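You operate a simulated robot arm through the tools that you are given. There is no shell and no other tool. Be economical: measure what you need, move in short steps, check, and stop when the job is done.

Carry out the task below with a simulated two-armed robot. There is one attempt and no reset: what you move stays moved.

JOB
Hold the rusty sleeve on the packing table top steady with one hand, lift the green driver out of it with the other and set it down on the packing table top. Set down upright: green driver.

Only the result counts: the job must be done as asked and must still hold three seconds after the hand-in. Knocking over, shifting, dropping, spilling or breaking anything else fails it.

ROBOT AND FRAMES
Two 7-joint arms with two-finger parallel grippers on one trunk, on a base that drives. Base frame: it is fixed to the floor where the robot stands at the start and does not move with it; the origin is under the middle of the robot, x ahead of it, y to its left, z up. Readings come in mm, rad, newtons and seconds.
The left shoulder is at the start at [60, 189, 1203], the right one opposite. With the tool pointing down near the work surface each hand reaches from about 100 to 640 mm from the robot's upright axis, wherever it stands, measured 20 degrees to its own side. Places, roughly: packing table top [500, 0, 900]. Payload 3.43 kg a hand.
Tool frame (each hand has its own): the origin (TCP) lies between the finger pads and is the grasp point; the fingertips stand 30 mm ahead of it; z points along the fingers, y is the line along which they close. Largest opening 94 mm; finger width 28, thickness 10; the body of the gripper, 50 by 96 mm, starts 55 mm behind the TCP.
Orientation is told as [roll, pitch, yaw] about the base's x, y, z axes, in that order, counted from this pose: with the fingers straight down and closing along the base's y, the tool's x points along the base's -x, its y along +y and its z along -z.

CONTROLS
- The arms move only by the tool apply_moves. It takes "left_moves", "right_moves" or both (then of equal length, played together; a hand with none holds still); each is one flat list of numbers, 7 for each row, row after row: the turn, a rotation vector about the tool's x, y, z in rad, then the shift along the tool's x, y, z in mm, then the gripper command, from -1 (fully open) to 1 (shut), values between in proportion. In form: [ax, ay, az, x, y, z, gripper, ax, ay, az, x, y, z, gripper, ...]. A call has 1 to 12 rows; each row shifts and turns the commanded pose from where the row before left it, along the tool's axes as they then stand. A row lasts 0.2 s, in which the tool goes at most 50 mm and 0.15 rad; a call with a longer step from one row to the next is refused whole, and so is a gripper value outside its range. A pose out of reach is approached as far as the arm can. The call stops where the force on the tool passes 40 N (or 10 N more than at its start, if that is more) or the arm is blocked; 0.2 s more then pass. Each finger travels about 153 mm/s and halts on what it meets, pressing with about 38 N; the grip force reading is that of the motor and also rises with nothing between the fingers. The clock runs only during rows and for 0.2 s after the last one: add rows that do not move to give the fingers time. The reply holds the time, the measured pose of the TCP, the force on the tool along the base axes, the opening and the grip force, in the units named above and with some noise, with the torque about the TCP (base axes, N m) and any sound that the robot's microphone picked up.
- Cameras (640 x 400 px; columns grow to the right, rows downward): "scene" is now at [-5.6, -13.1, 1730]; the picture's right is [-0.22, -0.97, 0.00], its down [-0.90, 0.21, -0.37] and it looks along [0.36, -0.08, -0.93] (base axes); focal length 288 px, centre (320, 200). "left" rides on the left gripper at [76, -14, -103] in its tool frame; the picture's right is [0.18, 0.98, 0.00], its down [-0.75, 0.14, -0.64] and it looks along [-0.63, 0.12, 0.77] (tool axes); focal length 243 px, centre (320, 200). "right" rides on the right gripper at [76, 14, -103] in its tool frame; the picture's right is [-0.18, 0.98, 0.00], its down [-0.75, -0.14, -0.64] and it looks along [-0.63, -0.12, 0.77] (tool axes); focal length 243 px, centre (320, 200). There is no depth. A picture from a camera that has moved, and an enlarged one, comes with that camera's place and axes in the base frame and with its lens.
- camera(camera): a new picture of that camera. It takes no simulated time.
- raise_lower(by): slides the trunk up (or, below 0, down) by that many mm; the arms and the scene camera ride with it, the base frame stays. It gives what a move gives, with no picture.
- steer(legs): drives the robot by 1 to 6 legs, each [ahead, left, turn to the left] in mm, mm and rad, along the robot's own axes; the way and the turn of a leg run together, so that a leg with both is an arc; at most 1500 mm and 3.142 rad a leg. The arms and the cameras ride along, it lands a little off, and it stops where it bumps. It gives what a move gives.
- pan_tilt(pan, tilt): turns the head with the scene camera to pan (to the left, within 1.501 rad either way) and tilt (down, from -0.506 to 1.204), counted from straight ahead of the robot. It gives what a move gives.
- zoom(camera, box): a new picture of the part [left, top, right, bottom] of that camera's present view, enlarged. It takes no simulated time.
- hand_in(): hands the job in; it is judged then, once.

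Go step by step. Nothing tells you exact positions but the pictures and the camera data: compare them with the known pose of the tool, close in by small moves and look again before you grip or let go. The budget is 120 turns and 108 pictures, counting those below and the enlarged ones. Unless the task says otherwise, let go and move clear before handing in, and close with one line.

The tools are called after ">>>" as a command line: name --argument value ..., lists and objects as JSON in quotes. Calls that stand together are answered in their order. apply_moves: Moves the arms, as the interface text tells. Its arguments: {"type":"object","properties":{"left_moves":{"type":"array"},"right_moves":{"type":"array"}},"required":[]} The other tools are called the same way: raise_lower (by) slides the trunk up or down; steer (legs) drives the base; pan_tilt (pan, tilt) turns the head that bears the scene camera; camera (camera) takes a picture; zoom (camera, box) takes an enlarged picture of a part of a camera's view; hand_in () hands the job in.

At the start:

```text
t: 0.0
left_tool_pos: [392.3, 131.1, 1130.2]
left_ee_rot: [-0.001, 0.0, 0.001]
left_contact_force: [-0.3, 0.6, 0.0]
left_torque: [0.0, -0.02, 0.0]
left_gripper_width: 94.0
left_gripper_force: 0.1
right_tool_pos: [348.3, -220.6, 1093.8]
right_ee_rot: [0.0, 0.0, 0.0]
right_contact_force: [0.0, -0.4, 0.0]
right_torque: [-0.01, -0.01, 0.03]
right_gripper_width: 93.9
right_gripper_force: 0.0
trunk travel left (down, up): [-875.0, 115.0]
robot x, y, heading: [-0.0, -0.2, 0.001]
head pan, tilt: [-0.225, 1.19]
```

scene: 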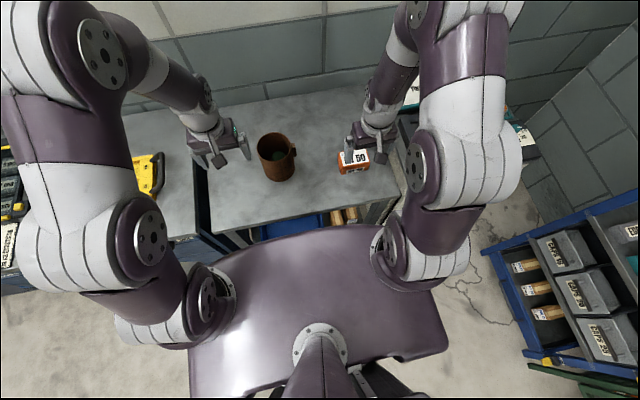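
right: 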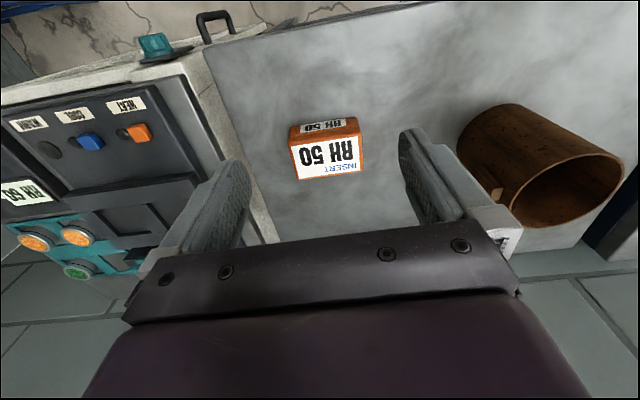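
left: 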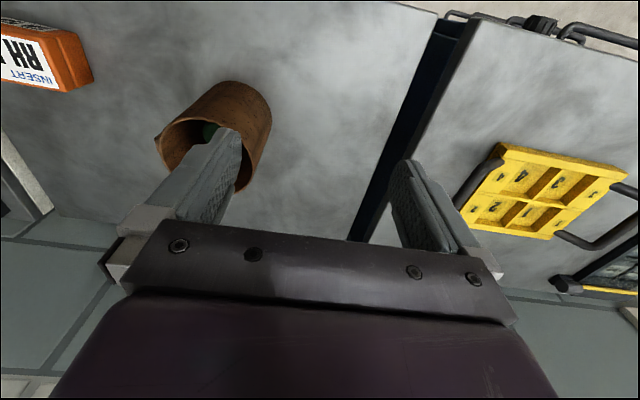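

I see a rusty sleeve with something green inside it, near the table middle, and an orange box to its right. I zoom in to measure them.

>>> zoom --camera "scene" --box '[220, 110, 340, 185]'

>>> zoom --camera "left" --box '[120, 60, 300, 200]'

>>> zoom --camera "right" --box '[440, 80, 640, 240]'

```text
5.33 times, centred on (280, 148) of scene
camera zoom: at [-5.6, -13.1, 1730.0], right [-0.22, -0.97, 0.0], down [-0.9, 0.21, -0.37], along [0.36, -0.08, -0.93], focal length 1535 px, centre (533, 480)
```

zoom: 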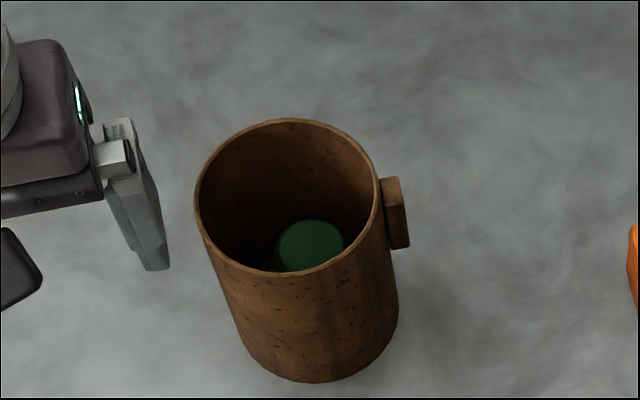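

```text
2.86 times, centred on (210, 130) of left
camera zoom: at [315.3, 116.0, 1232.8], right [-0.18, 0.98, 0.0], down [0.75, 0.14, 0.64], along [0.63, 0.12, -0.77], focal length 693 px, centre (634, 400)
```

zoom: 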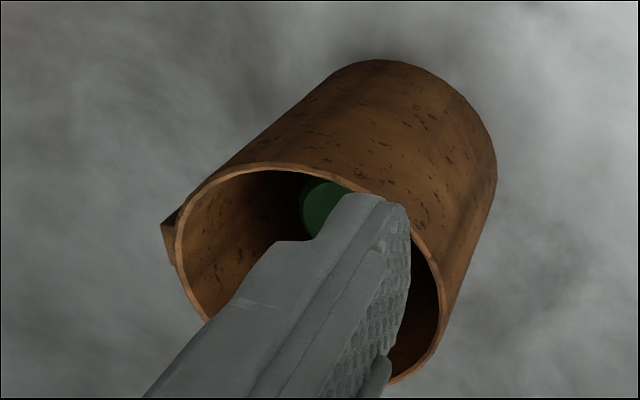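

```text
2.50 times, centred on (540, 160) of right
camera zoom: at [272.4, -206.2, 1195.3], right [0.18, 0.98, 0.0], down [0.75, -0.14, 0.64], along [0.63, -0.12, -0.77], focal length 606 px, centre (-230, 300)
```

zoom: 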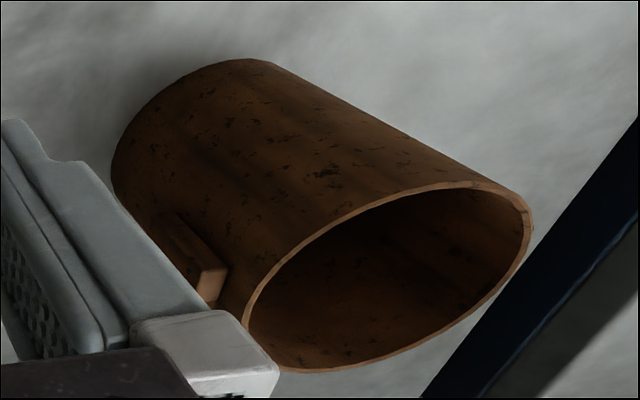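

The sleeve rim is at about (477, 16, 991), about 104 mm across, standing on the table at z≈862. The driver's top is at about (467, 10, 952), inside it. The lug on the -y side looks like the place to hold, so I move the right hand over for a better look.

>>> apply_moves --right_moves '[0, 0, 0, 10, 33, 0, -1, 0, 0, 0, 10, 33, 0, -1, 0, 0, 0, 10, 33, 0, -1]'

>>> camera --camera "right"

```text
t: 0.8
left_tool_pos: [391.5, 131.5, 1132.6]
left_ee_rot: [0.001, 0.0, -0.001]
left_contact_force: [-0.3, 0.7, -0.6]
left_torque: [-0.01, -0.01, -0.01]
left_gripper_width: 94.3
left_gripper_force: 0.1
right_tool_pos: [317.5, -119.8, 1091.1]
right_ee_rot: [0.0, -0.001, 0.0]
right_contact_force: [0.2, -0.4, -0.3]
right_torque: [0.03, -0.02, 0.0]
right_gripper_width: 94.1
right_gripper_force: 0.0
trunk travel left (down, up): [-875.0, 115.0]
robot x, y, heading: [-0.1, 1.1, 0.002]
head pan, tilt: [-0.225, 1.19]
```

```text
101 pictures are left
camera right: at [241.1, -105.2, 1193.3], right [0.18, 0.98, 0.0], down [0.75, -0.14, 0.64], along [0.63, -0.12, -0.77], focal length 243 px, centre (320, 200)
```

right: 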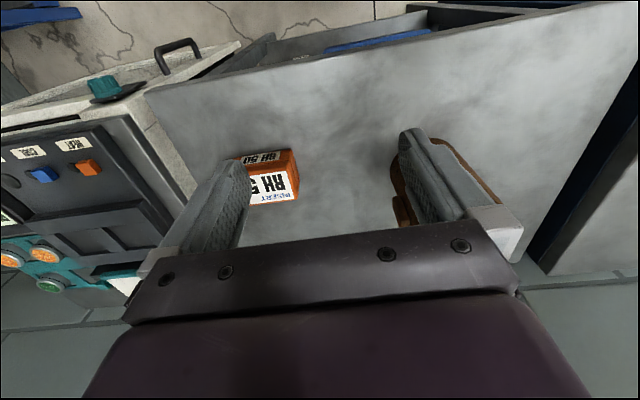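

The finger hides the sleeve. I'll yaw the right hand 90° so its camera sits on the -y side and looks toward the lug, the way it will approach.

>>> apply_moves --right_moves '[0, 0, -0.1428, 0, -8, 0, -1, 0, 0, -0.1428, 0, 0, 0, -1, 0, 0, -0.1428, 0, 0, 0, -1, 0, 0, -0.1428, 0, 0, 0, -1, 0, 0, -0.1428, 0, 0, 0, -1, 0, 0, -0.1428, 0, 0, 0, -1, 0, 0, -0.1428, 0, 0, 0, -1, 0, 0, -0.1428, 0, 0, 0, -1, 0, 0, -0.1428, 0, 0, 0, -1, 0, 0, -0.1428, 0, 0, 0, -1, 0, 0, -0.1428, 0, 0, 0, -1, 0, 0, 0, 30, -40, 0, -1]'

>>> camera --camera "right"

```text
t: 3.4
left_tool_pos: [393.4, 128.2, 1130.5]
left_ee_rot: [0.0, 0.001, 0.001]
left_contact_force: [0.4, -0.2, -0.4]
left_torque: [0.02, 0.04, 0.01]
left_gripper_width: 93.9
left_gripper_force: 0.0
right_tool_pos: [361.4, -157.9, 1093.6]
right_ee_rot: [0.002, 0.0, 1.573]
right_contact_force: [0.1, -0.4, -0.5]
right_torque: [0.04, 0.02, 0.02]
right_gripper_width: 94.0
right_gripper_force: 0.1
trunk travel left (down, up): [-875.0, 115.0]
robot x, y, heading: [-3.6, -2.7, 0.003]
head pan, tilt: [-0.225, 1.19]
```

```text
100 pictures are left
camera right: at [347.3, -236.1, 1195.5], right [-0.98, 0.18, 0.0], down [0.14, 0.75, 0.64], along [0.12, 0.63, -0.77], focal length 243 px, centre (320, 200)
```

right: 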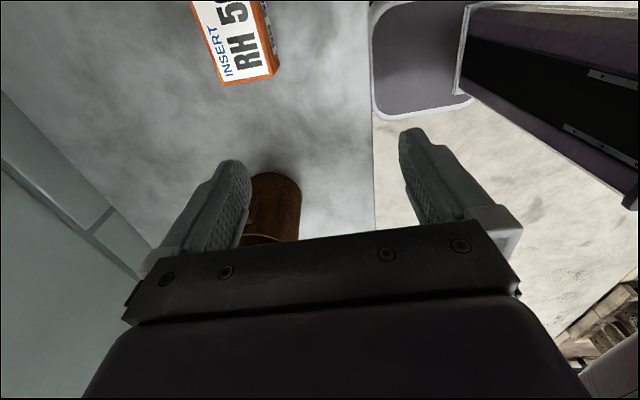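

The yaw worked and the sleeve sits ahead of the hand. I tilt the fingers toward +y and shift +x so the lug shows between the fingers.

>>> apply_moves --right_moves '[0, -0.14, 0, 15, -20, 0, -1, 0, -0.14, 0, 15, -20, 0, -1, 0, -0.14, 0, 10, -20, 0, -1, 0, -0.14, 0, 0, -20, 0, -1, 0, -0.14, 0, 0, -20, 0, -1]'

>>> camera --camera "right"

>>> camera --camera "scene"

```text
t: 4.6
left_tool_pos: [392.9, 130.5, 1131.1]
left_ee_rot: [0.003, 0.002, 0.0]
left_contact_force: [0.4, -0.1, -0.7]
left_torque: [0.0, -0.01, 0.0]
left_gripper_width: 94.0
left_gripper_force: 0.2
right_tool_pos: [458.9, -198.9, 1088.9]
right_ee_rot: [0.004, -0.675, 1.569]
right_contact_force: [0.6, -0.6, -0.8]
right_torque: [-0.01, 0.01, 0.03]
right_gripper_width: 94.1
right_gripper_force: 0.0
right hand out of reach, approached as far as the arm can: row 5
trunk travel left (down, up): [-875.0, 115.0]
robot x, y, heading: [0.7, 0.1, 0.005]
head pan, tilt: [-0.225, 1.19]
```

```text
99 pictures are left
camera right: at [444.7, -323.1, 1121.3], right [-0.98, 0.14, 0.12], down [0.14, 0.19, 0.97], along [0.12, 0.97, -0.21], focal length 243 px, centre (320, 200)
```

right: 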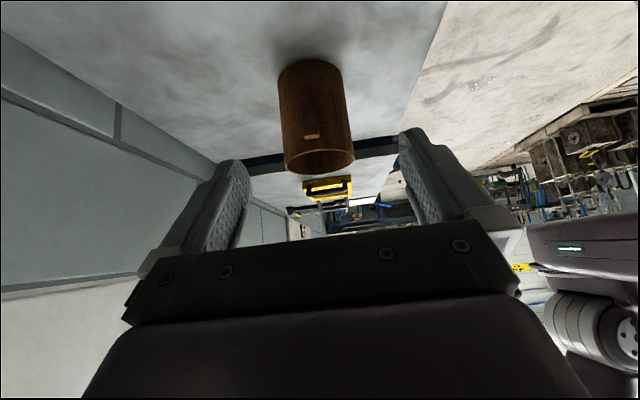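

```text
98 pictures are left
camera scene: at [-3.3, -14.5, 1730.0], right [-0.22, -0.97, 0.0], down [-0.91, 0.21, -0.37], along [0.36, -0.08, -0.93], focal length 288 px, centre (320, 200)
```

scene: 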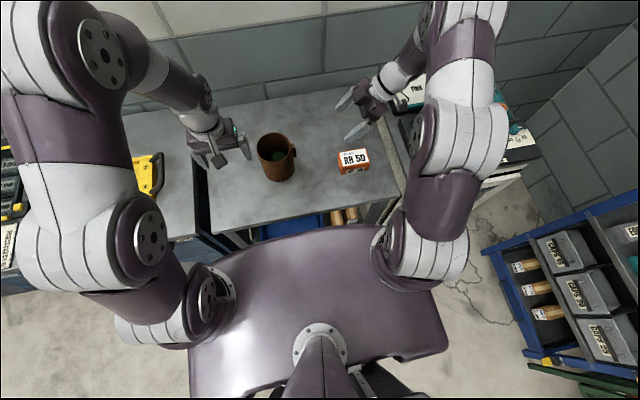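

Now the lug is clearly visible. I zoom in on it.

>>> zoom --camera "right" --box '[250, 50, 390, 190]'

>>> zoom --camera "scene" --box '[220, 120, 380, 200]'

```text
2.86 times, centred on (320, 120) of right
camera zoom: at [444.7, -323.1, 1121.3], right [-0.98, 0.14, 0.12], down [0.14, 0.19, 0.97], along [0.12, 0.97, -0.21], focal length 693 px, centre (320, 429)
```

zoom: 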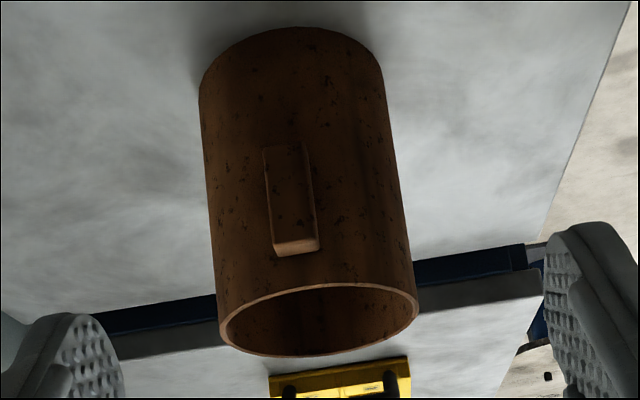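

```text
4.00 times, centred on (300, 160) of scene
camera zoom: at [-3.3, -14.5, 1730.0], right [-0.22, -0.97, 0.0], down [-0.91, 0.21, -0.37], along [0.36, -0.08, -0.93], focal length 1151 px, centre (400, 360)
```

zoom: 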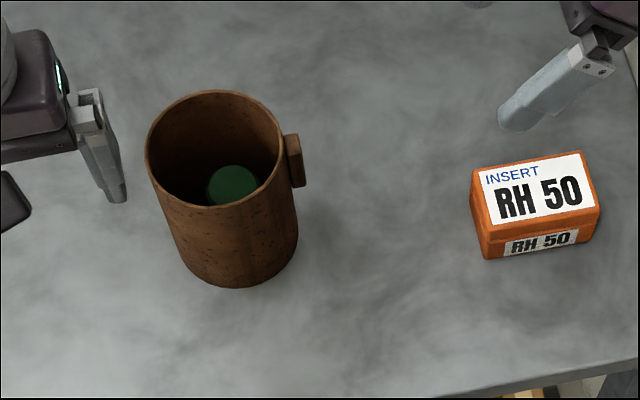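

The lug is a vertical bar about 20 mm wide, centred near x=482, y from -36 to -49, z from 930 to 975. I reduce the tilt to about 0.35 rad and move to a pre-grasp pose outside it.

>>> apply_moves --right_moves '[0, 0.15, 0, 0, 0, 0, -1, 0, 0.15, 0, 0, 0, 0, -1, 0, 0.025, 0, 0, 0, 0, -1, 0, 0, 0, -22, -8, 36, -1, 0, 0, 0, -22, -8, 36, -1, 0, 0, 0, -22, -7, 36, -1, 0, 0, 0, 0, 0, 0, -1]'

>>> camera --camera "right"

>>> camera --camera "left"

```text
t: 6.2
left_tool_pos: [391.9, 129.6, 1130.5]
left_ee_rot: [0.001, -0.001, 0.0]
left_contact_force: [0.5, -0.8, -0.4]
left_torque: [0.0, 0.0, 0.0]
left_gripper_width: 93.9
left_gripper_force: 0.0
right_tool_pos: [478.8, -98.8, 1012.2]
right_ee_rot: [0.0, -0.376, 1.571]
right_contact_force: [-0.2, 0.0, 0.3]
right_torque: [0.0, 0.01, -0.01]
right_gripper_width: 94.0
right_gripper_force: 0.1
trunk travel left (down, up): [-875.0, 115.0]
robot x, y, heading: [1.5, -0.8, 0.0]
head pan, tilt: [-0.225, 1.19]
```

```text
95 pictures are left
camera right: at [464.2, -206.4, 1079.1], right [-0.98, 0.17, 0.07], down [0.14, 0.47, 0.87], along [0.12, 0.87, -0.48], focal length 243 px, centre (320, 200)
```

right: 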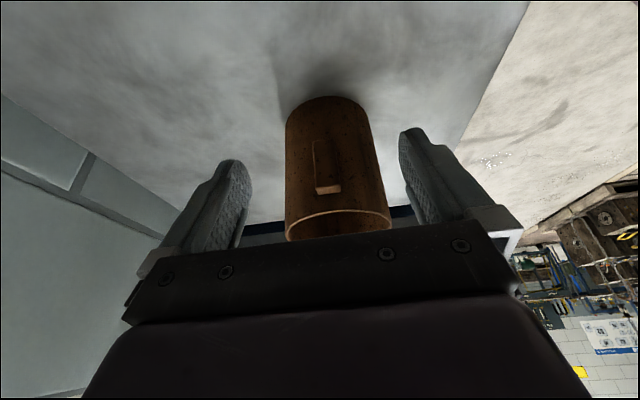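

```text
94 pictures are left
camera left: at [315.1, 115.7, 1232.9], right [-0.18, 0.98, 0.0], down [0.75, 0.14, 0.64], along [0.63, 0.12, -0.77], focal length 243 px, centre (320, 200)
```

left: 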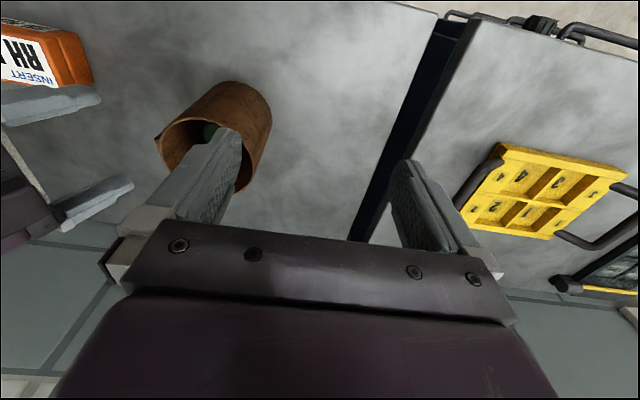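

I zoom in once more for a precise lug measurement.

>>> zoom --camera "right" --box '[270, 80, 410, 250]'

>>> zoom --camera "scene" --box '[240, 110, 340, 190]'

```text
2.35 times, centred on (340, 165) of right
camera zoom: at [464.2, -206.4, 1079.1], right [-0.98, 0.17, 0.07], down [0.14, 0.47, 0.87], along [0.12, 0.87, -0.48], focal length 571 px, centre (273, 282)
```

zoom: 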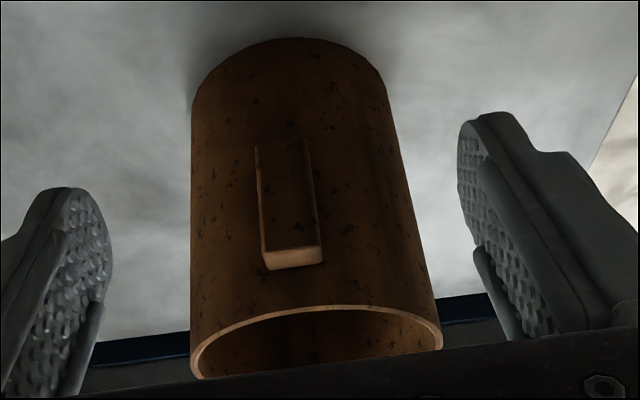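

```text
5.00 times, centred on (290, 150) of scene
camera zoom: at [-6.0, -13.5, 1730.0], right [-0.22, -0.97, 0.0], down [-0.9, 0.21, -0.37], along [0.36, -0.08, -0.93], focal length 1439 px, centre (470, 450)
```

zoom: 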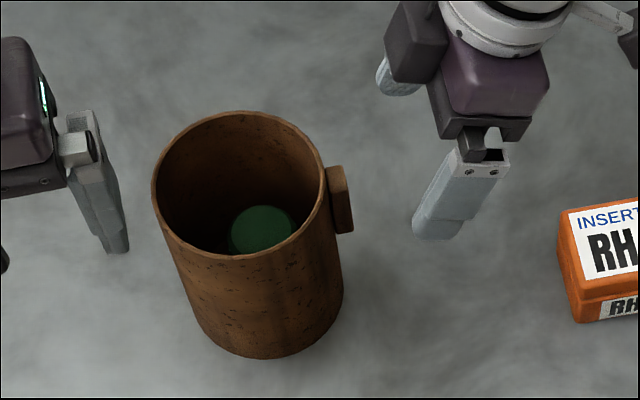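

The lug is centred at x≈479, in line with the right TCP, and spans z from about 933 to 978. I narrow the fingers and close most of the distance.

>>> apply_moves --right_moves '[0, 0, 0, 0, 0, 0, -0.06, 0, 0, 0, -5, 0, 10, -0.06, 0, 0, 0, -6, 0, 20, -0.06, 0, 0, 0, 0, 0, 0, -0.06]'

>>> zoom --camera "right" --box '[220, 80, 440, 250]'

>>> zoom --camera "scene" --box '[240, 110, 340, 190]'

```text
t: 7.2
left_tool_pos: [391.3, 129.9, 1131.4]
left_ee_rot: [0.0, 0.0, 0.0]
left_contact_force: [0.8, -0.5, 0.1]
left_torque: [0.01, 0.02, 0.01]
left_gripper_width: 93.8
left_gripper_force: 0.0
right_tool_pos: [479.3, -78.7, 989.4]
right_ee_rot: [0.0, -0.375, 1.57]
right_contact_force: [0.3, 0.5, -0.2]
right_torque: [-0.01, 0.01, 0.02]
right_gripper_width: 49.9
right_gripper_force: 0.1
trunk travel left (down, up): [-875.0, 115.0]
robot x, y, heading: [1.8, -0.8, 0.002]
head pan, tilt: [-0.225, 1.19]
```

```text
2.35 times, centred on (330, 165) of right
camera zoom: at [465.0, -187.7, 1056.2], right [-0.98, 0.17, 0.07], down [0.14, 0.47, 0.87], along [0.12, 0.87, -0.48], focal length 571 px, centre (296, 282)
```

zoom: 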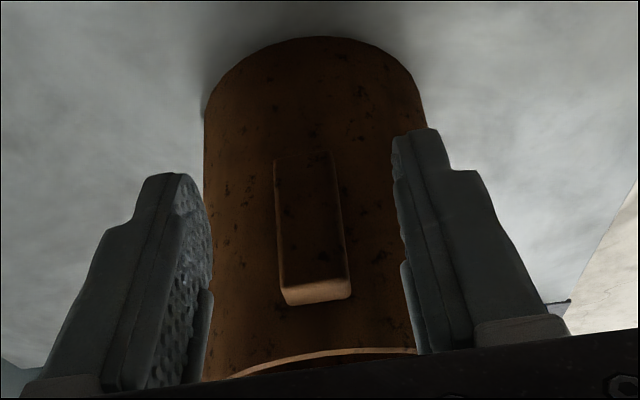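

```text
5.00 times, centred on (290, 150) of scene
camera zoom: at [-5.9, -13.3, 1730.0], right [-0.22, -0.97, 0.0], down [-0.9, 0.21, -0.37], along [0.36, -0.08, -0.93], focal length 1439 px, centre (470, 450)
```

zoom: 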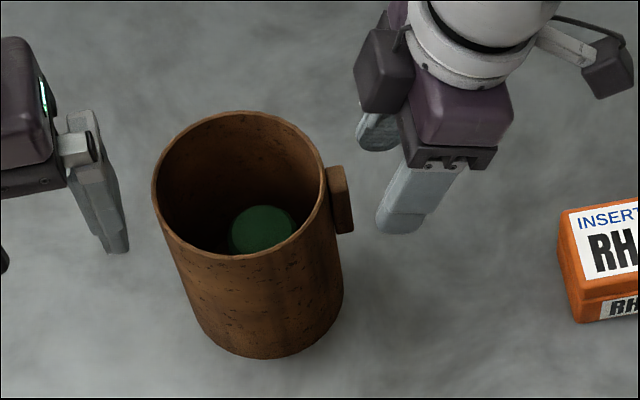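

Alignment is good to within about 1 mm. I go in the last ~14 mm and check before closing.

>>> apply_moves --right_moves '[0, 0, 0, -4, 0.5, 10, -0.06, 0, 0, 0, -3, 0, 9, -0.06, 0, 0, 0, 0, 0, 0, -0.06]'

>>> zoom --camera "right" --box '[220, 80, 440, 250]'

>>> zoom --camera "scene" --box '[240, 110, 340, 190]'

```text
t: 8.0
left_tool_pos: [392.2, 130.0, 1130.6]
left_ee_rot: [-0.001, 0.0, 0.001]
left_contact_force: [-0.2, -0.2, 0.2]
left_torque: [0.02, 0.0, -0.04]
left_gripper_width: 93.8
left_gripper_force: 0.0
right_tool_pos: [479.0, -63.3, 975.6]
right_ee_rot: [0.0, -0.375, 1.57]
right_contact_force: [0.1, -0.2, -0.9]
right_torque: [0.0, 0.01, 0.01]
right_gripper_width: 49.9
right_gripper_force: 0.1
trunk travel left (down, up): [-875.0, 115.0]
robot x, y, heading: [1.9, -3.2, -0.007]
head pan, tilt: [-0.225, 1.19]
```

```text
2.35 times, centred on (330, 165) of right
camera zoom: at [465.1, -173.2, 1042.1], right [-0.98, 0.17, 0.07], down [0.14, 0.47, 0.87], along [0.12, 0.87, -0.48], focal length 571 px, centre (296, 282)
```

zoom: 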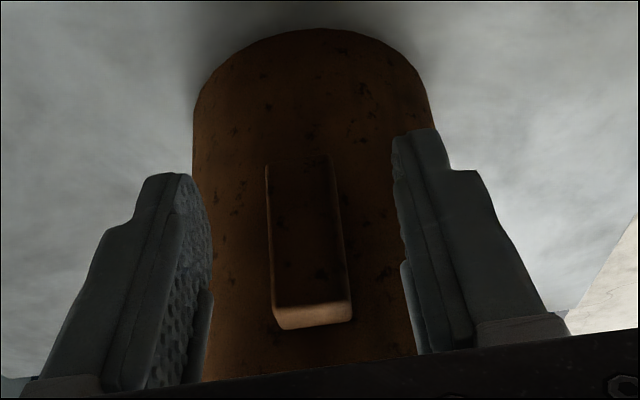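

```text
5.00 times, centred on (290, 150) of scene
camera zoom: at [-5.8, -13.3, 1730.0], right [-0.22, -0.97, 0.0], down [-0.9, 0.21, -0.37], along [0.36, -0.08, -0.93], focal length 1439 px, centre (470, 450)
```

zoom: 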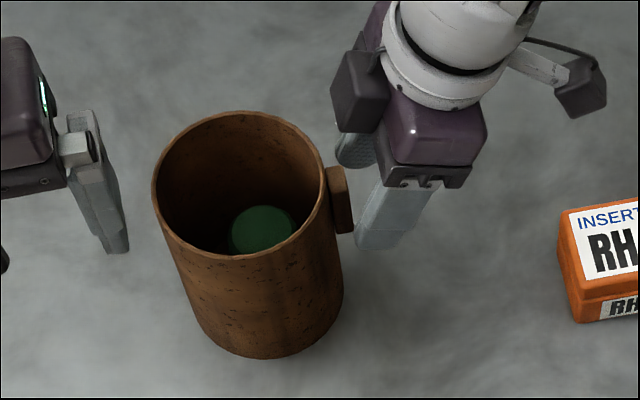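

The lug is centred between the fingers. I close them slowly to just short of contact and look.

>>> apply_moves --right_moves '[0, 0, 0, 0, 0, 0, 0.15, 0, 0, 0, 0, 0, 0, 0.4, 0, 0, 0, 0, 0, 0, 0.4]'

>>> zoom --camera "right" --box '[240, 80, 420, 250]'

>>> zoom --camera "left" --box '[40, 40, 260, 200]'

```text
t: 8.8
left_tool_pos: [391.6, 129.5, 1130.4]
left_ee_rot: [-0.002, 0.0, -0.001]
left_contact_force: [-0.4, 0.1, 0.7]
left_torque: [-0.01, 0.0, 0.02]
left_gripper_width: 93.9
left_gripper_force: 0.1
right_tool_pos: [479.1, -65.4, 974.4]
right_ee_rot: [0.001, -0.376, 1.571]
right_contact_force: [-0.3, -0.1, -0.6]
right_torque: [0.03, -0.03, 0.02]
right_gripper_width: 28.4
right_gripper_force: 0.1
trunk travel left (down, up): [-875.0, 115.0]
robot x, y, heading: [3.4, 0.8, -0.0]
head pan, tilt: [-0.225, 1.19]
```

```text
2.35 times, centred on (330, 165) of right
camera zoom: at [465.2, -173.0, 1042.1], right [-0.98, 0.17, 0.07], down [0.14, 0.47, 0.87], along [0.12, 0.87, -0.48], focal length 571 px, centre (296, 282)
```

zoom: 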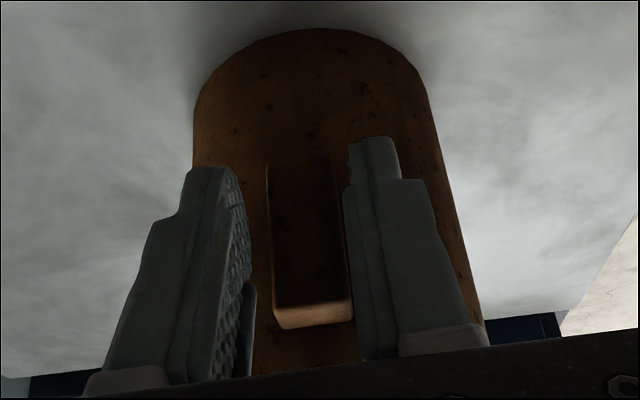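

```text
2.50 times, centred on (150, 120) of left
camera zoom: at [315.3, 116.1, 1232.8], right [-0.18, 0.98, 0.0], down [0.75, 0.14, 0.64], along [0.63, 0.12, -0.77], focal length 606 px, centre (745, 400)
```

zoom: 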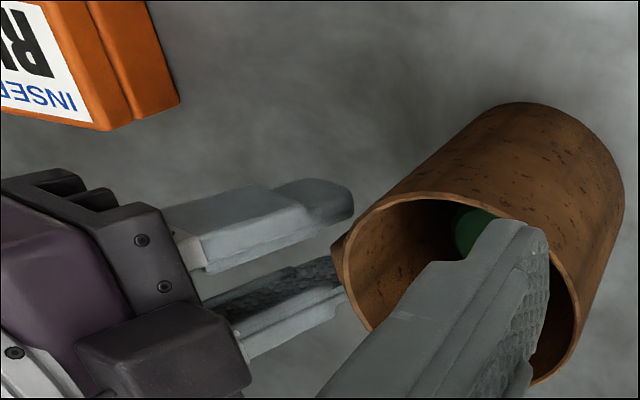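

The lug centre is about 1 mm to the -x side of the finger midline. I correct that, advance 1.5 mm and close onto the lug.

>>> apply_moves --right_moves '[0, 0, 0, -1.5, 0.9, 0, 0.4, 0, 0, 0, 0, 0, 0, 0.5, 0, 0, 0, 0, 0, 0, 0.58, 0, 0, 0, 0, 0, 0, 0.65, 0, 0, 0, 0, 0, 0, 0.8, 0, 0, 0, 0, 0, 0, 1, 0, 0, 0, 0, 0, 0, 1]'

>>> zoom --camera "right" --box '[240, 80, 420, 250]'

>>> zoom --camera "scene" --box '[240, 110, 340, 190]'

```text
t: 10.4
left_tool_pos: [392.5, 132.3, 1131.3]
left_ee_rot: [0.0, 0.0, 0.001]
left_contact_force: [-0.5, 0.3, 0.4]
left_torque: [0.01, -0.01, -0.01]
left_gripper_width: 94.1
left_gripper_force: 0.0
right_tool_pos: [478.5, -62.5, 975.8]
right_ee_rot: [0.0, -0.377, 1.571]
right_contact_force: [0.3, 0.9, 0.0]
right_torque: [0.02, -0.05, -0.04]
right_gripper_width: 19.3
right_gripper_force: 38.1
trunk travel left (down, up): [-875.0, 115.0]
robot x, y, heading: [-1.2, -1.2, -0.001]
head pan, tilt: [-0.225, 1.19]
```

```text
2.35 times, centred on (330, 165) of right
camera zoom: at [464.6, -171.9, 1043.0], right [-0.98, 0.17, 0.07], down [0.14, 0.47, 0.87], along [0.12, 0.87, -0.48], focal length 571 px, centre (296, 282)
```

zoom: 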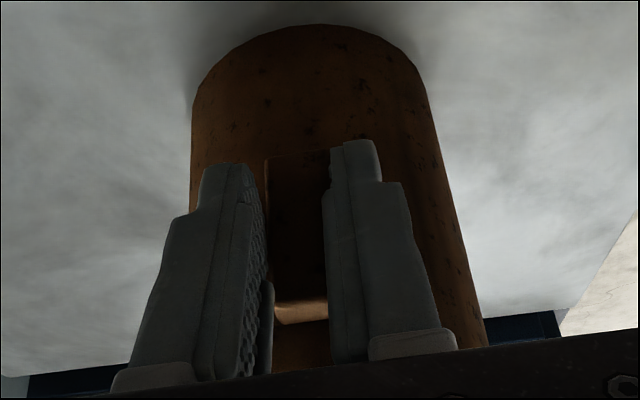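

```text
5.00 times, centred on (290, 150) of scene
camera zoom: at [-5.5, -13.0, 1730.0], right [-0.22, -0.97, 0.0], down [-0.91, 0.21, -0.37], along [0.36, -0.08, -0.93], focal length 1439 px, centre (470, 450)
```

zoom: 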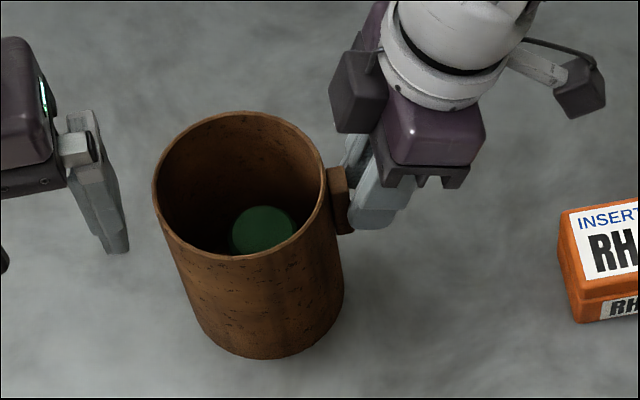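

The right hand holds the lug firmly (19.3 mm, 38 N) and the sleeve did not move. Next I yaw the left hand -90°, so it closes along x and keeps clear of the right hand.

>>> apply_moves --left_moves '[0, 0, 0.1428, 0, 0, 0, -1, 0, 0, 0.1428, 0, 0, 0, -1, 0, 0, 0.1428, 0, 0, 0, -1, 0, 0, 0.1428, 0, 0, 0, -1, 0, 0, 0.1428, 0, 0, 0, -1, 0, 0, 0.1428, 0, 0, 0, -1, 0, 0, 0.1428, 0, 0, 0, -1, 0, 0, 0.1428, 0, 0, 0, -1, 0, 0, 0.1428, 0, 0, 0, -1, 0, 0, 0.1428, 0, 0, 0, -1, 0, 0, 0.1428, 0, 0, 0, -1]' --right_moves '[0, 0, 0, 0, 0, 0, 1, 0, 0, 0, 0, 0, 0, 1, 0, 0, 0, 0, 0, 0, 1, 0, 0, 0, 0, 0, 0, 1, 0, 0, 0, 0, 0, 0, 1, 0, 0, 0, 0, 0, 0, 1, 0, 0, 0, 0, 0, 0, 1, 0, 0, 0, 0, 0, 0, 1, 0, 0, 0, 0, 0, 0, 1, 0, 0, 0, 0, 0, 0, 1, 0, 0, 0, 0, 0, 0, 1]'

>>> camera --camera "left"

```text
t: 12.8
left_tool_pos: [393.9, 129.9, 1131.4]
left_ee_rot: [0.0, -0.001, -1.572]
left_contact_force: [-0.3, -0.3, 0.2]
left_torque: [0.01, 0.0, 0.03]
left_gripper_width: 94.1
left_gripper_force: 0.0
right_tool_pos: [480.2, -62.8, 976.1]
right_ee_rot: [0.0, -0.373, 1.571]
right_contact_force: [0.4, 0.0, 0.4]
right_torque: [0.07, -0.04, -0.03]
right_gripper_width: 19.4
right_gripper_force: 37.8
trunk travel left (down, up): [-875.0, 115.0]
robot x, y, heading: [2.0, -1.3, -0.003]
head pan, tilt: [-0.225, 1.19]
```

```text
83 pictures are left
camera left: at [378.8, 206.5, 1233.0], right [0.98, 0.18, 0.0], down [0.14, -0.75, 0.64], along [0.12, -0.63, -0.77], focal length 243 px, centre (320, 200)
```

left: 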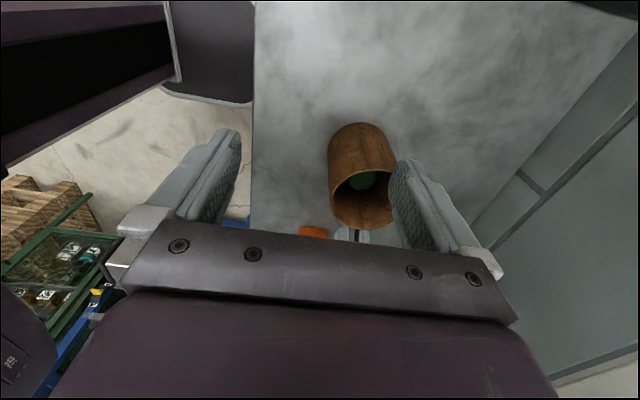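

The yaw is done and the driver shows inside the sleeve. I move to x≈478, still on the +y side, to look into it.

>>> apply_moves --left_moves '[0, 0, 0, 0, 42, -15, -1, 0, 0, 0, -15, 42, -15, -1, 0, 0, 0, 0, 0, 0, -1]'

>>> zoom --camera "left" --box '[230, 100, 410, 240]'

```text
t: 13.6
left_tool_pos: [478.5, 115.3, 1161.1]
left_ee_rot: [0.0, -0.001, -1.571]
left_contact_force: [0.2, 0.9, -0.2]
left_torque: [0.05, 0.0, 0.0]
left_gripper_width: 94.1
left_gripper_force: 0.1
right_tool_pos: [479.2, -63.4, 976.2]
right_ee_rot: [0.001, -0.377, 1.569]
right_contact_force: [0.3, -0.7, 0.8]
right_torque: [0.11, 0.1, -0.03]
right_gripper_width: 19.4
right_gripper_force: 38.0
trunk travel left (down, up): [-875.0, 115.0]
robot x, y, heading: [-1.1, 4.9, -0.001]
head pan, tilt: [-0.225, 1.19]
```

```text
2.86 times, centred on (320, 170) of left
camera zoom: at [463.3, 191.1, 1262.6], right [0.98, 0.18, 0.0], down [0.14, -0.75, 0.64], along [0.12, -0.63, -0.77], focal length 693 px, centre (320, 286)
```

zoom: 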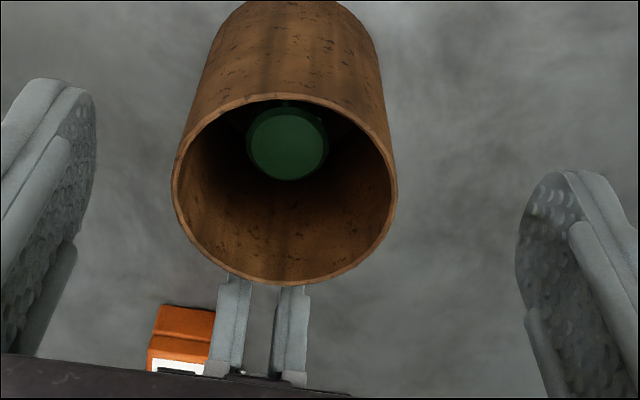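

There is a good view into the sleeve. The driver's cap is about 44 mm across and near (480, 12, 928), roughly 58 mm below the rim. I'll move in closer and look more steeply to confirm.

>>> apply_moves --left_moves '[0, 0, 0, -30, 0, 10, -1, 0, 0, 0, -30, 0, 10, -1, 0, 0, 0, 0, 0, 0, -1]'

>>> zoom --camera "left" --box '[240, 40, 400, 160]'

>>> camera --camera "scene"

```text
t: 14.4
left_tool_pos: [476.6, 56.0, 1140.1]
left_ee_rot: [-0.001, 0.001, -1.57]
left_contact_force: [-0.4, -0.3, 0.5]
left_torque: [0.0, 0.01, 0.0]
left_gripper_width: 94.0
left_gripper_force: 0.0
right_tool_pos: [479.3, -63.7, 975.3]
right_ee_rot: [0.001, -0.376, 1.57]
right_contact_force: [0.8, 0.3, -1.1]
right_torque: [0.09, -0.04, 0.0]
right_gripper_width: 19.2
right_gripper_force: 38.4
trunk travel left (down, up): [-875.0, 115.0]
robot x, y, heading: [-1.8, 0.3, 0.004]
head pan, tilt: [-0.225, 1.19]
```

```text
3.33 times, centred on (320, 100) of left
camera zoom: at [460.8, 132.4, 1241.8], right [0.98, 0.18, 0.0], down [0.14, -0.75, 0.64], along [0.12, -0.63, -0.77], focal length 809 px, centre (320, 533)
```

zoom: 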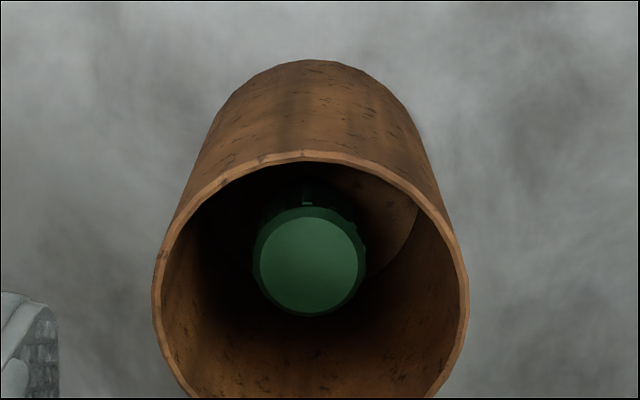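

```text
80 pictures are left
camera scene: at [-5.7, -12.9, 1730.0], right [-0.22, -0.97, 0.0], down [-0.9, 0.21, -0.37], along [0.36, -0.08, -0.93], focal length 288 px, centre (320, 200)
```

scene: 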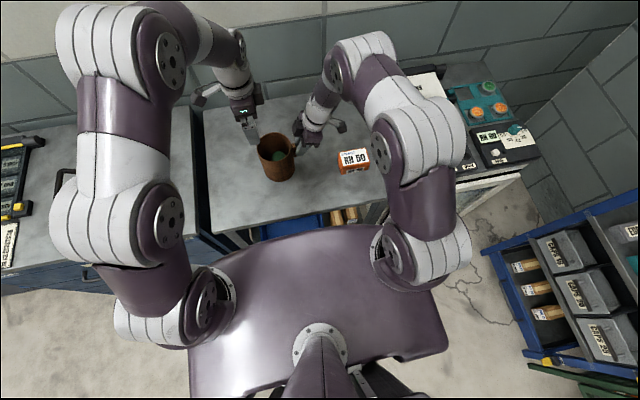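

The driver's handle is about 44 mm across and stands roughly upright, about 2 mm to +x and 44 mm to -y of the left TCP. I narrow the fingers and move above the sleeve, tips still over the rim.

>>> apply_moves --left_moves '[0, 0, 0, -21, 1, 0, -0.19, 0, 0, 0, -21, 1, 0, -0.19, 0, 0, 0, 0, 0, 35, -0.19, 0, 0, 0, 0, 0, 35, -0.19, 0, 0, 0, 0, 0, 25, -0.19, 0, 0, 0, 0, 0, 0, -0.19]'

>>> camera --camera "left"

>>> zoom --camera "scene" --box '[230, 90, 350, 190]'

>>> zoom --camera "right" --box '[200, 80, 460, 260]'

```text
t: 15.8
left_tool_pos: [479.3, 13.4, 1044.5]
left_ee_rot: [0.0, 0.0, -1.57]
left_contact_force: [0.1, 0.9, 0.7]
left_torque: [0.0, 0.02, -0.01]
left_gripper_width: 56.0
left_gripper_force: 0.1
right_tool_pos: [478.2, -63.5, 975.1]
right_ee_rot: [0.0, -0.375, 1.571]
right_contact_force: [-1.0, -1.1, 0.8]
right_torque: [-0.13, -0.04, 0.05]
right_gripper_width: 19.4
right_gripper_force: 38.0
trunk travel left (down, up): [-875.0, 115.0]
robot x, y, heading: [0.9, 2.2, -0.002]
head pan, tilt: [-0.225, 1.19]
```

```text
79 pictures are left
camera left: at [464.3, 89.4, 1147.2], right [0.98, 0.18, 0.0], down [0.14, -0.75, 0.64], along [0.12, -0.63, -0.77], focal length 243 px, centre (320, 200)
```

left: 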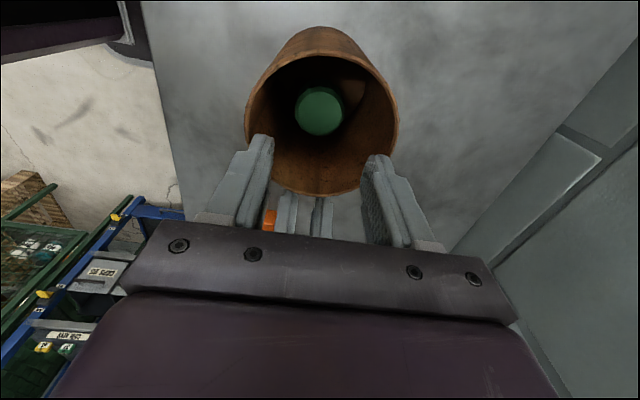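

```text
4.00 times, centred on (290, 140) of scene
camera zoom: at [-5.9, -13.3, 1729.9], right [-0.22, -0.97, 0.0], down [-0.9, 0.21, -0.37], along [0.36, -0.08, -0.93], focal length 1151 px, centre (440, 440)
```

zoom: 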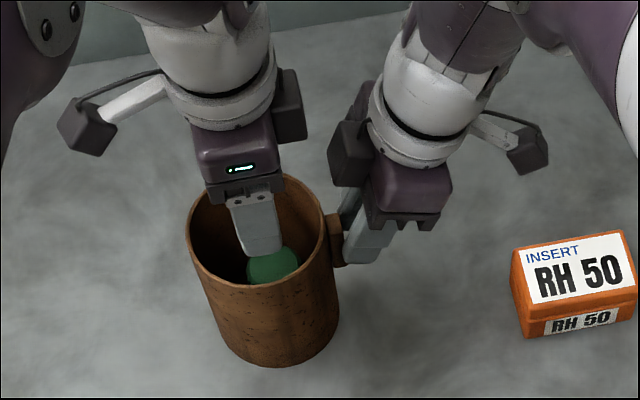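

```text
2.22 times, centred on (330, 170) of right
camera zoom: at [464.2, -172.2, 1043.0], right [-0.98, 0.17, 0.07], down [0.14, 0.47, 0.87], along [0.12, 0.87, -0.48], focal length 539 px, centre (298, 267)
```

zoom: 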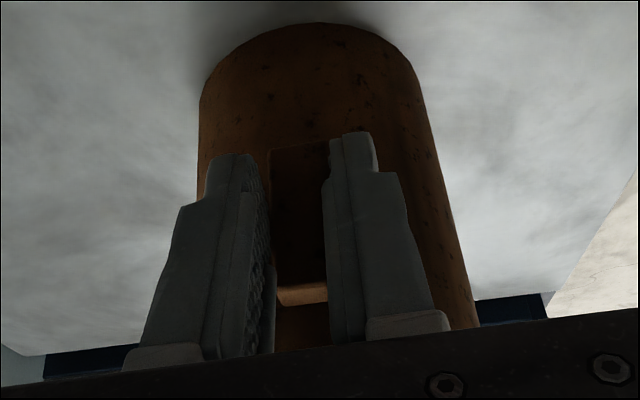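

The left hand is centred on the driver within 2 mm, and the fingers have about 6 mm clearance to the sleeve wall. I descend most of the way.

>>> apply_moves --left_moves '[0, 0, 0, 0, 0, 25, -0.19, 0, 0, 0, 0, 0, 25, -0.19, 0, 0, 0, 0, 0, 20, -0.19, 0, 0, 0, 0, 0, 15, -0.19, 0, 0, 0, 0, 0, 0, -0.19]'

>>> camera --camera "left"

>>> zoom --camera "scene" --box '[240, 100, 340, 180]'

```text
t: 17.0
left_tool_pos: [478.0, 15.2, 960.6]
left_ee_rot: [-0.001, 0.002, -1.57]
left_contact_force: [0.6, 0.5, -0.6]
left_torque: [-0.01, -0.01, 0.01]
left_gripper_width: 56.2
left_gripper_force: 0.0
right_tool_pos: [479.2, -63.2, 976.2]
right_ee_rot: [0.0, -0.376, 1.571]
right_contact_force: [-0.7, -0.7, 0.0]
right_torque: [-0.05, 0.03, 0.07]
right_gripper_width: 19.3
right_gripper_force: 38.4
trunk travel left (down, up): [-875.0, 115.0]
robot x, y, heading: [1.4, -1.8, 0.001]
head pan, tilt: [-0.225, 1.19]
```

```text
76 pictures are left
camera left: at [464.2, 90.0, 1062.2], right [0.98, 0.18, 0.0], down [0.14, -0.75, 0.64], along [0.12, -0.63, -0.77], focal length 243 px, centre (320, 200)
```

left: 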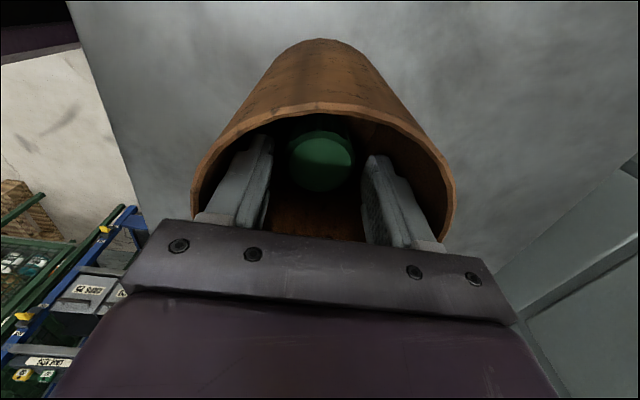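

```text
5.00 times, centred on (290, 140) of scene
camera zoom: at [-5.7, -13.2, 1729.9], right [-0.22, -0.97, 0.0], down [-0.9, 0.21, -0.37], along [0.36, -0.08, -0.93], focal length 1439 px, centre (470, 500)
```

zoom: 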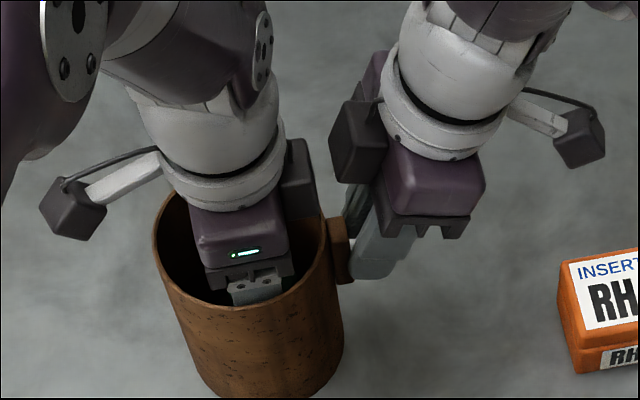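

The tips straddle the cap (top at about z 926). I descend about 17 mm more, shifting 1 mm to +x and -y, then check.

>>> apply_moves --left_moves '[0, 0, 0, -1, 1, 8, -0.19, 0, 0, 0, 0, 0, 6, -0.19, 0, 0, 0, 0, 0, 3, -0.19, 0, 0, 0, 0, 0, 0, -0.19]'

>>> camera --camera "left"

>>> camera --camera "right"

```text
t: 18.0
left_tool_pos: [479.4, 12.6, 942.4]
left_ee_rot: [-0.002, 0.0, -1.572]
left_contact_force: [0.9, 0.3, -0.6]
left_torque: [0.01, 0.03, 0.04]
left_gripper_width: 55.7
left_gripper_force: 0.1
right_tool_pos: [480.0, -63.9, 975.8]
right_ee_rot: [-0.001, -0.374, 1.571]
right_contact_force: [-0.8, -0.6, -1.1]
right_torque: [0.02, -0.03, 0.01]
right_gripper_width: 19.5
right_gripper_force: 38.7
trunk travel left (down, up): [-875.0, 115.0]
robot x, y, heading: [-0.9, -0.6, -0.003]
head pan, tilt: [-0.225, 1.19]
```

```text
74 pictures are left
camera left: at [464.6, 88.4, 1044.3], right [0.98, 0.18, 0.0], down [0.14, -0.75, 0.64], along [0.12, -0.63, -0.77], focal length 243 px, centre (320, 200)
```

left: 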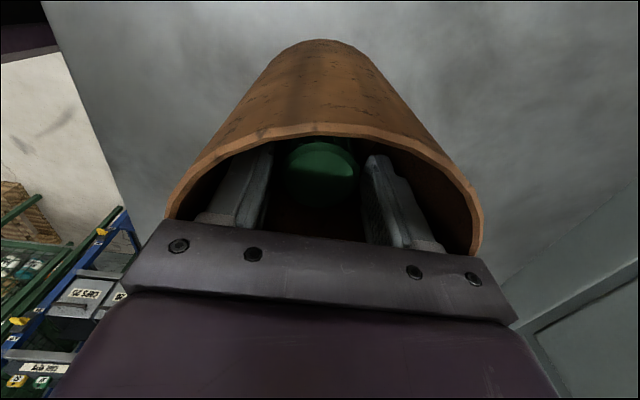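

```text
73 pictures are left
camera right: at [464.5, -172.1, 1043.0], right [-0.98, 0.17, 0.07], down [0.14, 0.47, 0.87], along [0.12, 0.87, -0.48], focal length 243 px, centre (320, 200)
```

right: 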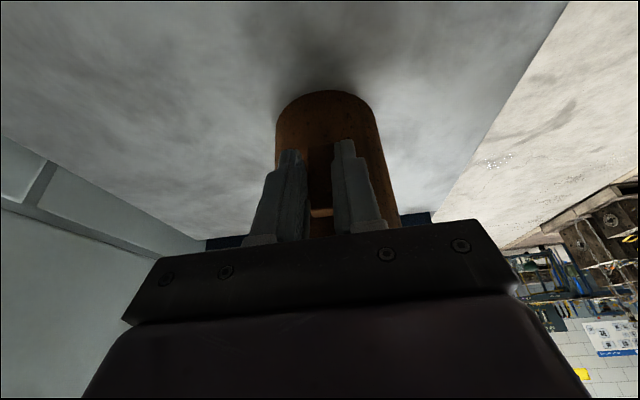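

The fingers straddle the cap and there are no contact forces. I go 4 mm deeper, then close slowly on the driver.

>>> apply_moves --left_moves '[0, 0, 0, 0, 0, 4, -0.19, 0, 0, 0, 0, 0, 0, -0.1, 0, 0, 0, 0, 0, 0, 0, 0, 0, 0, 0, 0, 0, 0.1, 0, 0, 0, 0, 0, 0, 0.25, 0, 0, 0, 0, 0, 0, 0.5, 0, 0, 0, 0, 0, 0, 1, 0, 0, 0, 0, 0, 0, 1]'

>>> camera --camera "left"

```text
t: 19.8
left_tool_pos: [479.1, 12.4, 940.8]
left_ee_rot: [0.002, -0.001, -1.57]
left_contact_force: [-6.0, 3.1, 23.3]
left_torque: [-0.14, 0.2, -0.29]
left_gripper_width: 42.5
left_gripper_force: 37.8
right_tool_pos: [478.3, -63.0, 976.4]
right_ee_rot: [-0.001, -0.374, 1.571]
right_contact_force: [7.2, -1.2, -10.8]
right_torque: [-0.47, -0.2, -0.21]
right_gripper_width: 19.2
right_gripper_force: 37.7
trunk travel left (down, up): [-875.0, 115.0]
robot x, y, heading: [0.7, 2.3, 0.002]
head pan, tilt: [-0.225, 1.19]
```

```text
72 pictures are left
camera left: at [464.4, 88.5, 1041.5], right [0.98, 0.18, 0.0], down [0.14, -0.75, 0.64], along [0.12, -0.63, -0.77], focal length 243 px, centre (320, 200)
```

left: 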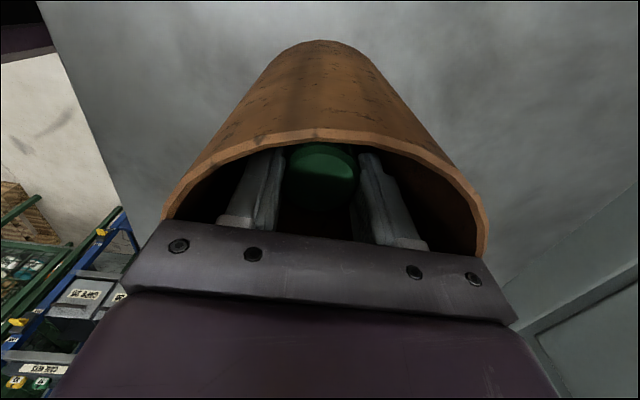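

The driver is gripped (42.5 mm, 38 N), and the hand touches the rim lightly. I lift slowly and check the forces.

>>> apply_moves --left_moves '[0, 0, 0, 0, 0, -3, 1, 0, 0, 0, 0, 0, -5, 1, 0, 0, 0, 0, 0, -7, 1, 0, 0, 0, 0, 0, 0, 1]'

>>> camera --camera "left"

>>> zoom --camera "right" --box '[220, 80, 440, 250]'

```text
t: 20.8
left_tool_pos: [478.4, 12.1, 955.4]
left_ee_rot: [-0.003, 0.001, -1.573]
left_contact_force: [0.9, 0.4, 0.9]
left_torque: [-0.02, 0.0, 0.0]
left_gripper_width: 42.5
left_gripper_force: 37.5
right_tool_pos: [479.2, -62.6, 976.5]
right_ee_rot: [0.001, -0.376, 1.572]
right_contact_force: [-1.5, 1.5, 0.7]
right_torque: [0.23, 0.03, 0.07]
right_gripper_width: 19.4
right_gripper_force: 38.1
trunk travel left (down, up): [-875.0, 115.0]
robot x, y, heading: [1.4, -0.3, 0.003]
head pan, tilt: [-0.225, 1.19]
```

```text
71 pictures are left
camera left: at [463.9, 87.9, 1056.9], right [0.98, 0.18, 0.0], down [0.14, -0.75, 0.64], along [0.12, -0.63, -0.77], focal length 243 px, centre (320, 200)
```

left: 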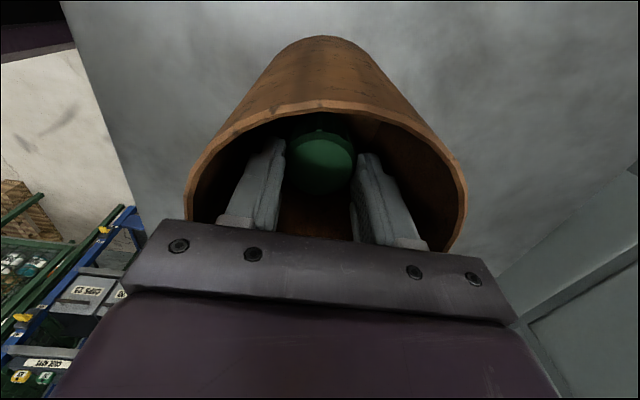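

```text
2.35 times, centred on (330, 165) of right
camera zoom: at [464.5, -171.8, 1043.0], right [-0.98, 0.17, 0.07], down [0.14, 0.47, 0.87], along [0.12, 0.87, -0.48], focal length 571 px, centre (296, 282)
```

zoom: 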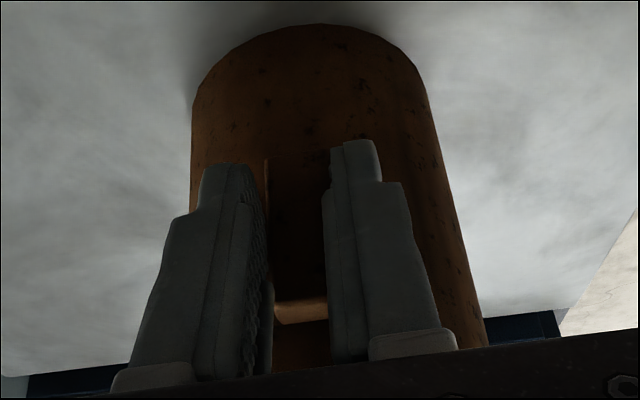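

I need to know if the driver really came along, so I zoom in on the fingertips and cap.

>>> zoom --camera "left" --box '[250, 100, 390, 220]'

>>> zoom --camera "scene" --box '[240, 100, 340, 180]'

```text
3.33 times, centred on (320, 160) of left
camera zoom: at [463.9, 87.9, 1056.9], right [0.98, 0.18, 0.0], down [0.14, -0.75, 0.64], along [0.12, -0.63, -0.77], focal length 809 px, centre (320, 333)
```

zoom: 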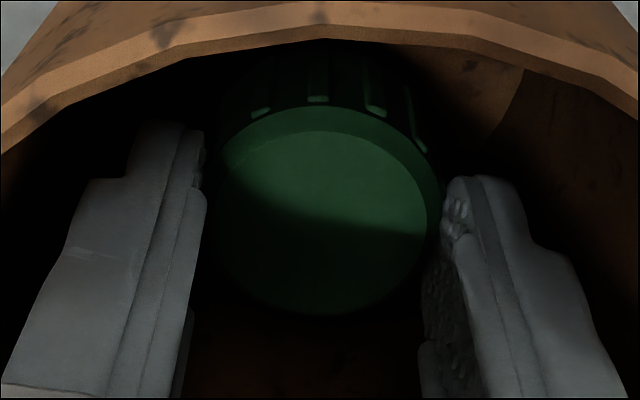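

```text
5.00 times, centred on (290, 140) of scene
camera zoom: at [-5.6, -12.9, 1730.0], right [-0.22, -0.97, 0.0], down [-0.91, 0.21, -0.37], along [0.36, -0.08, -0.93], focal length 1439 px, centre (470, 500)
```

zoom: 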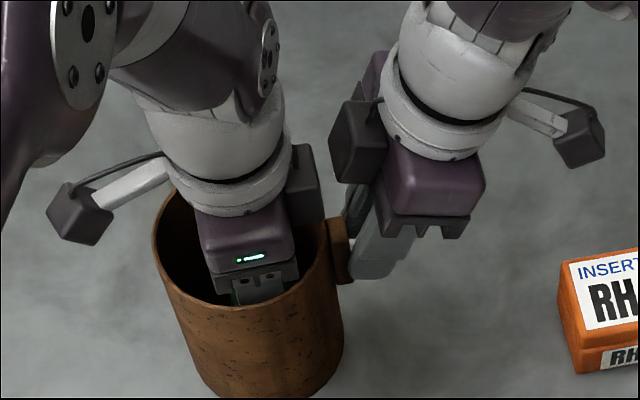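

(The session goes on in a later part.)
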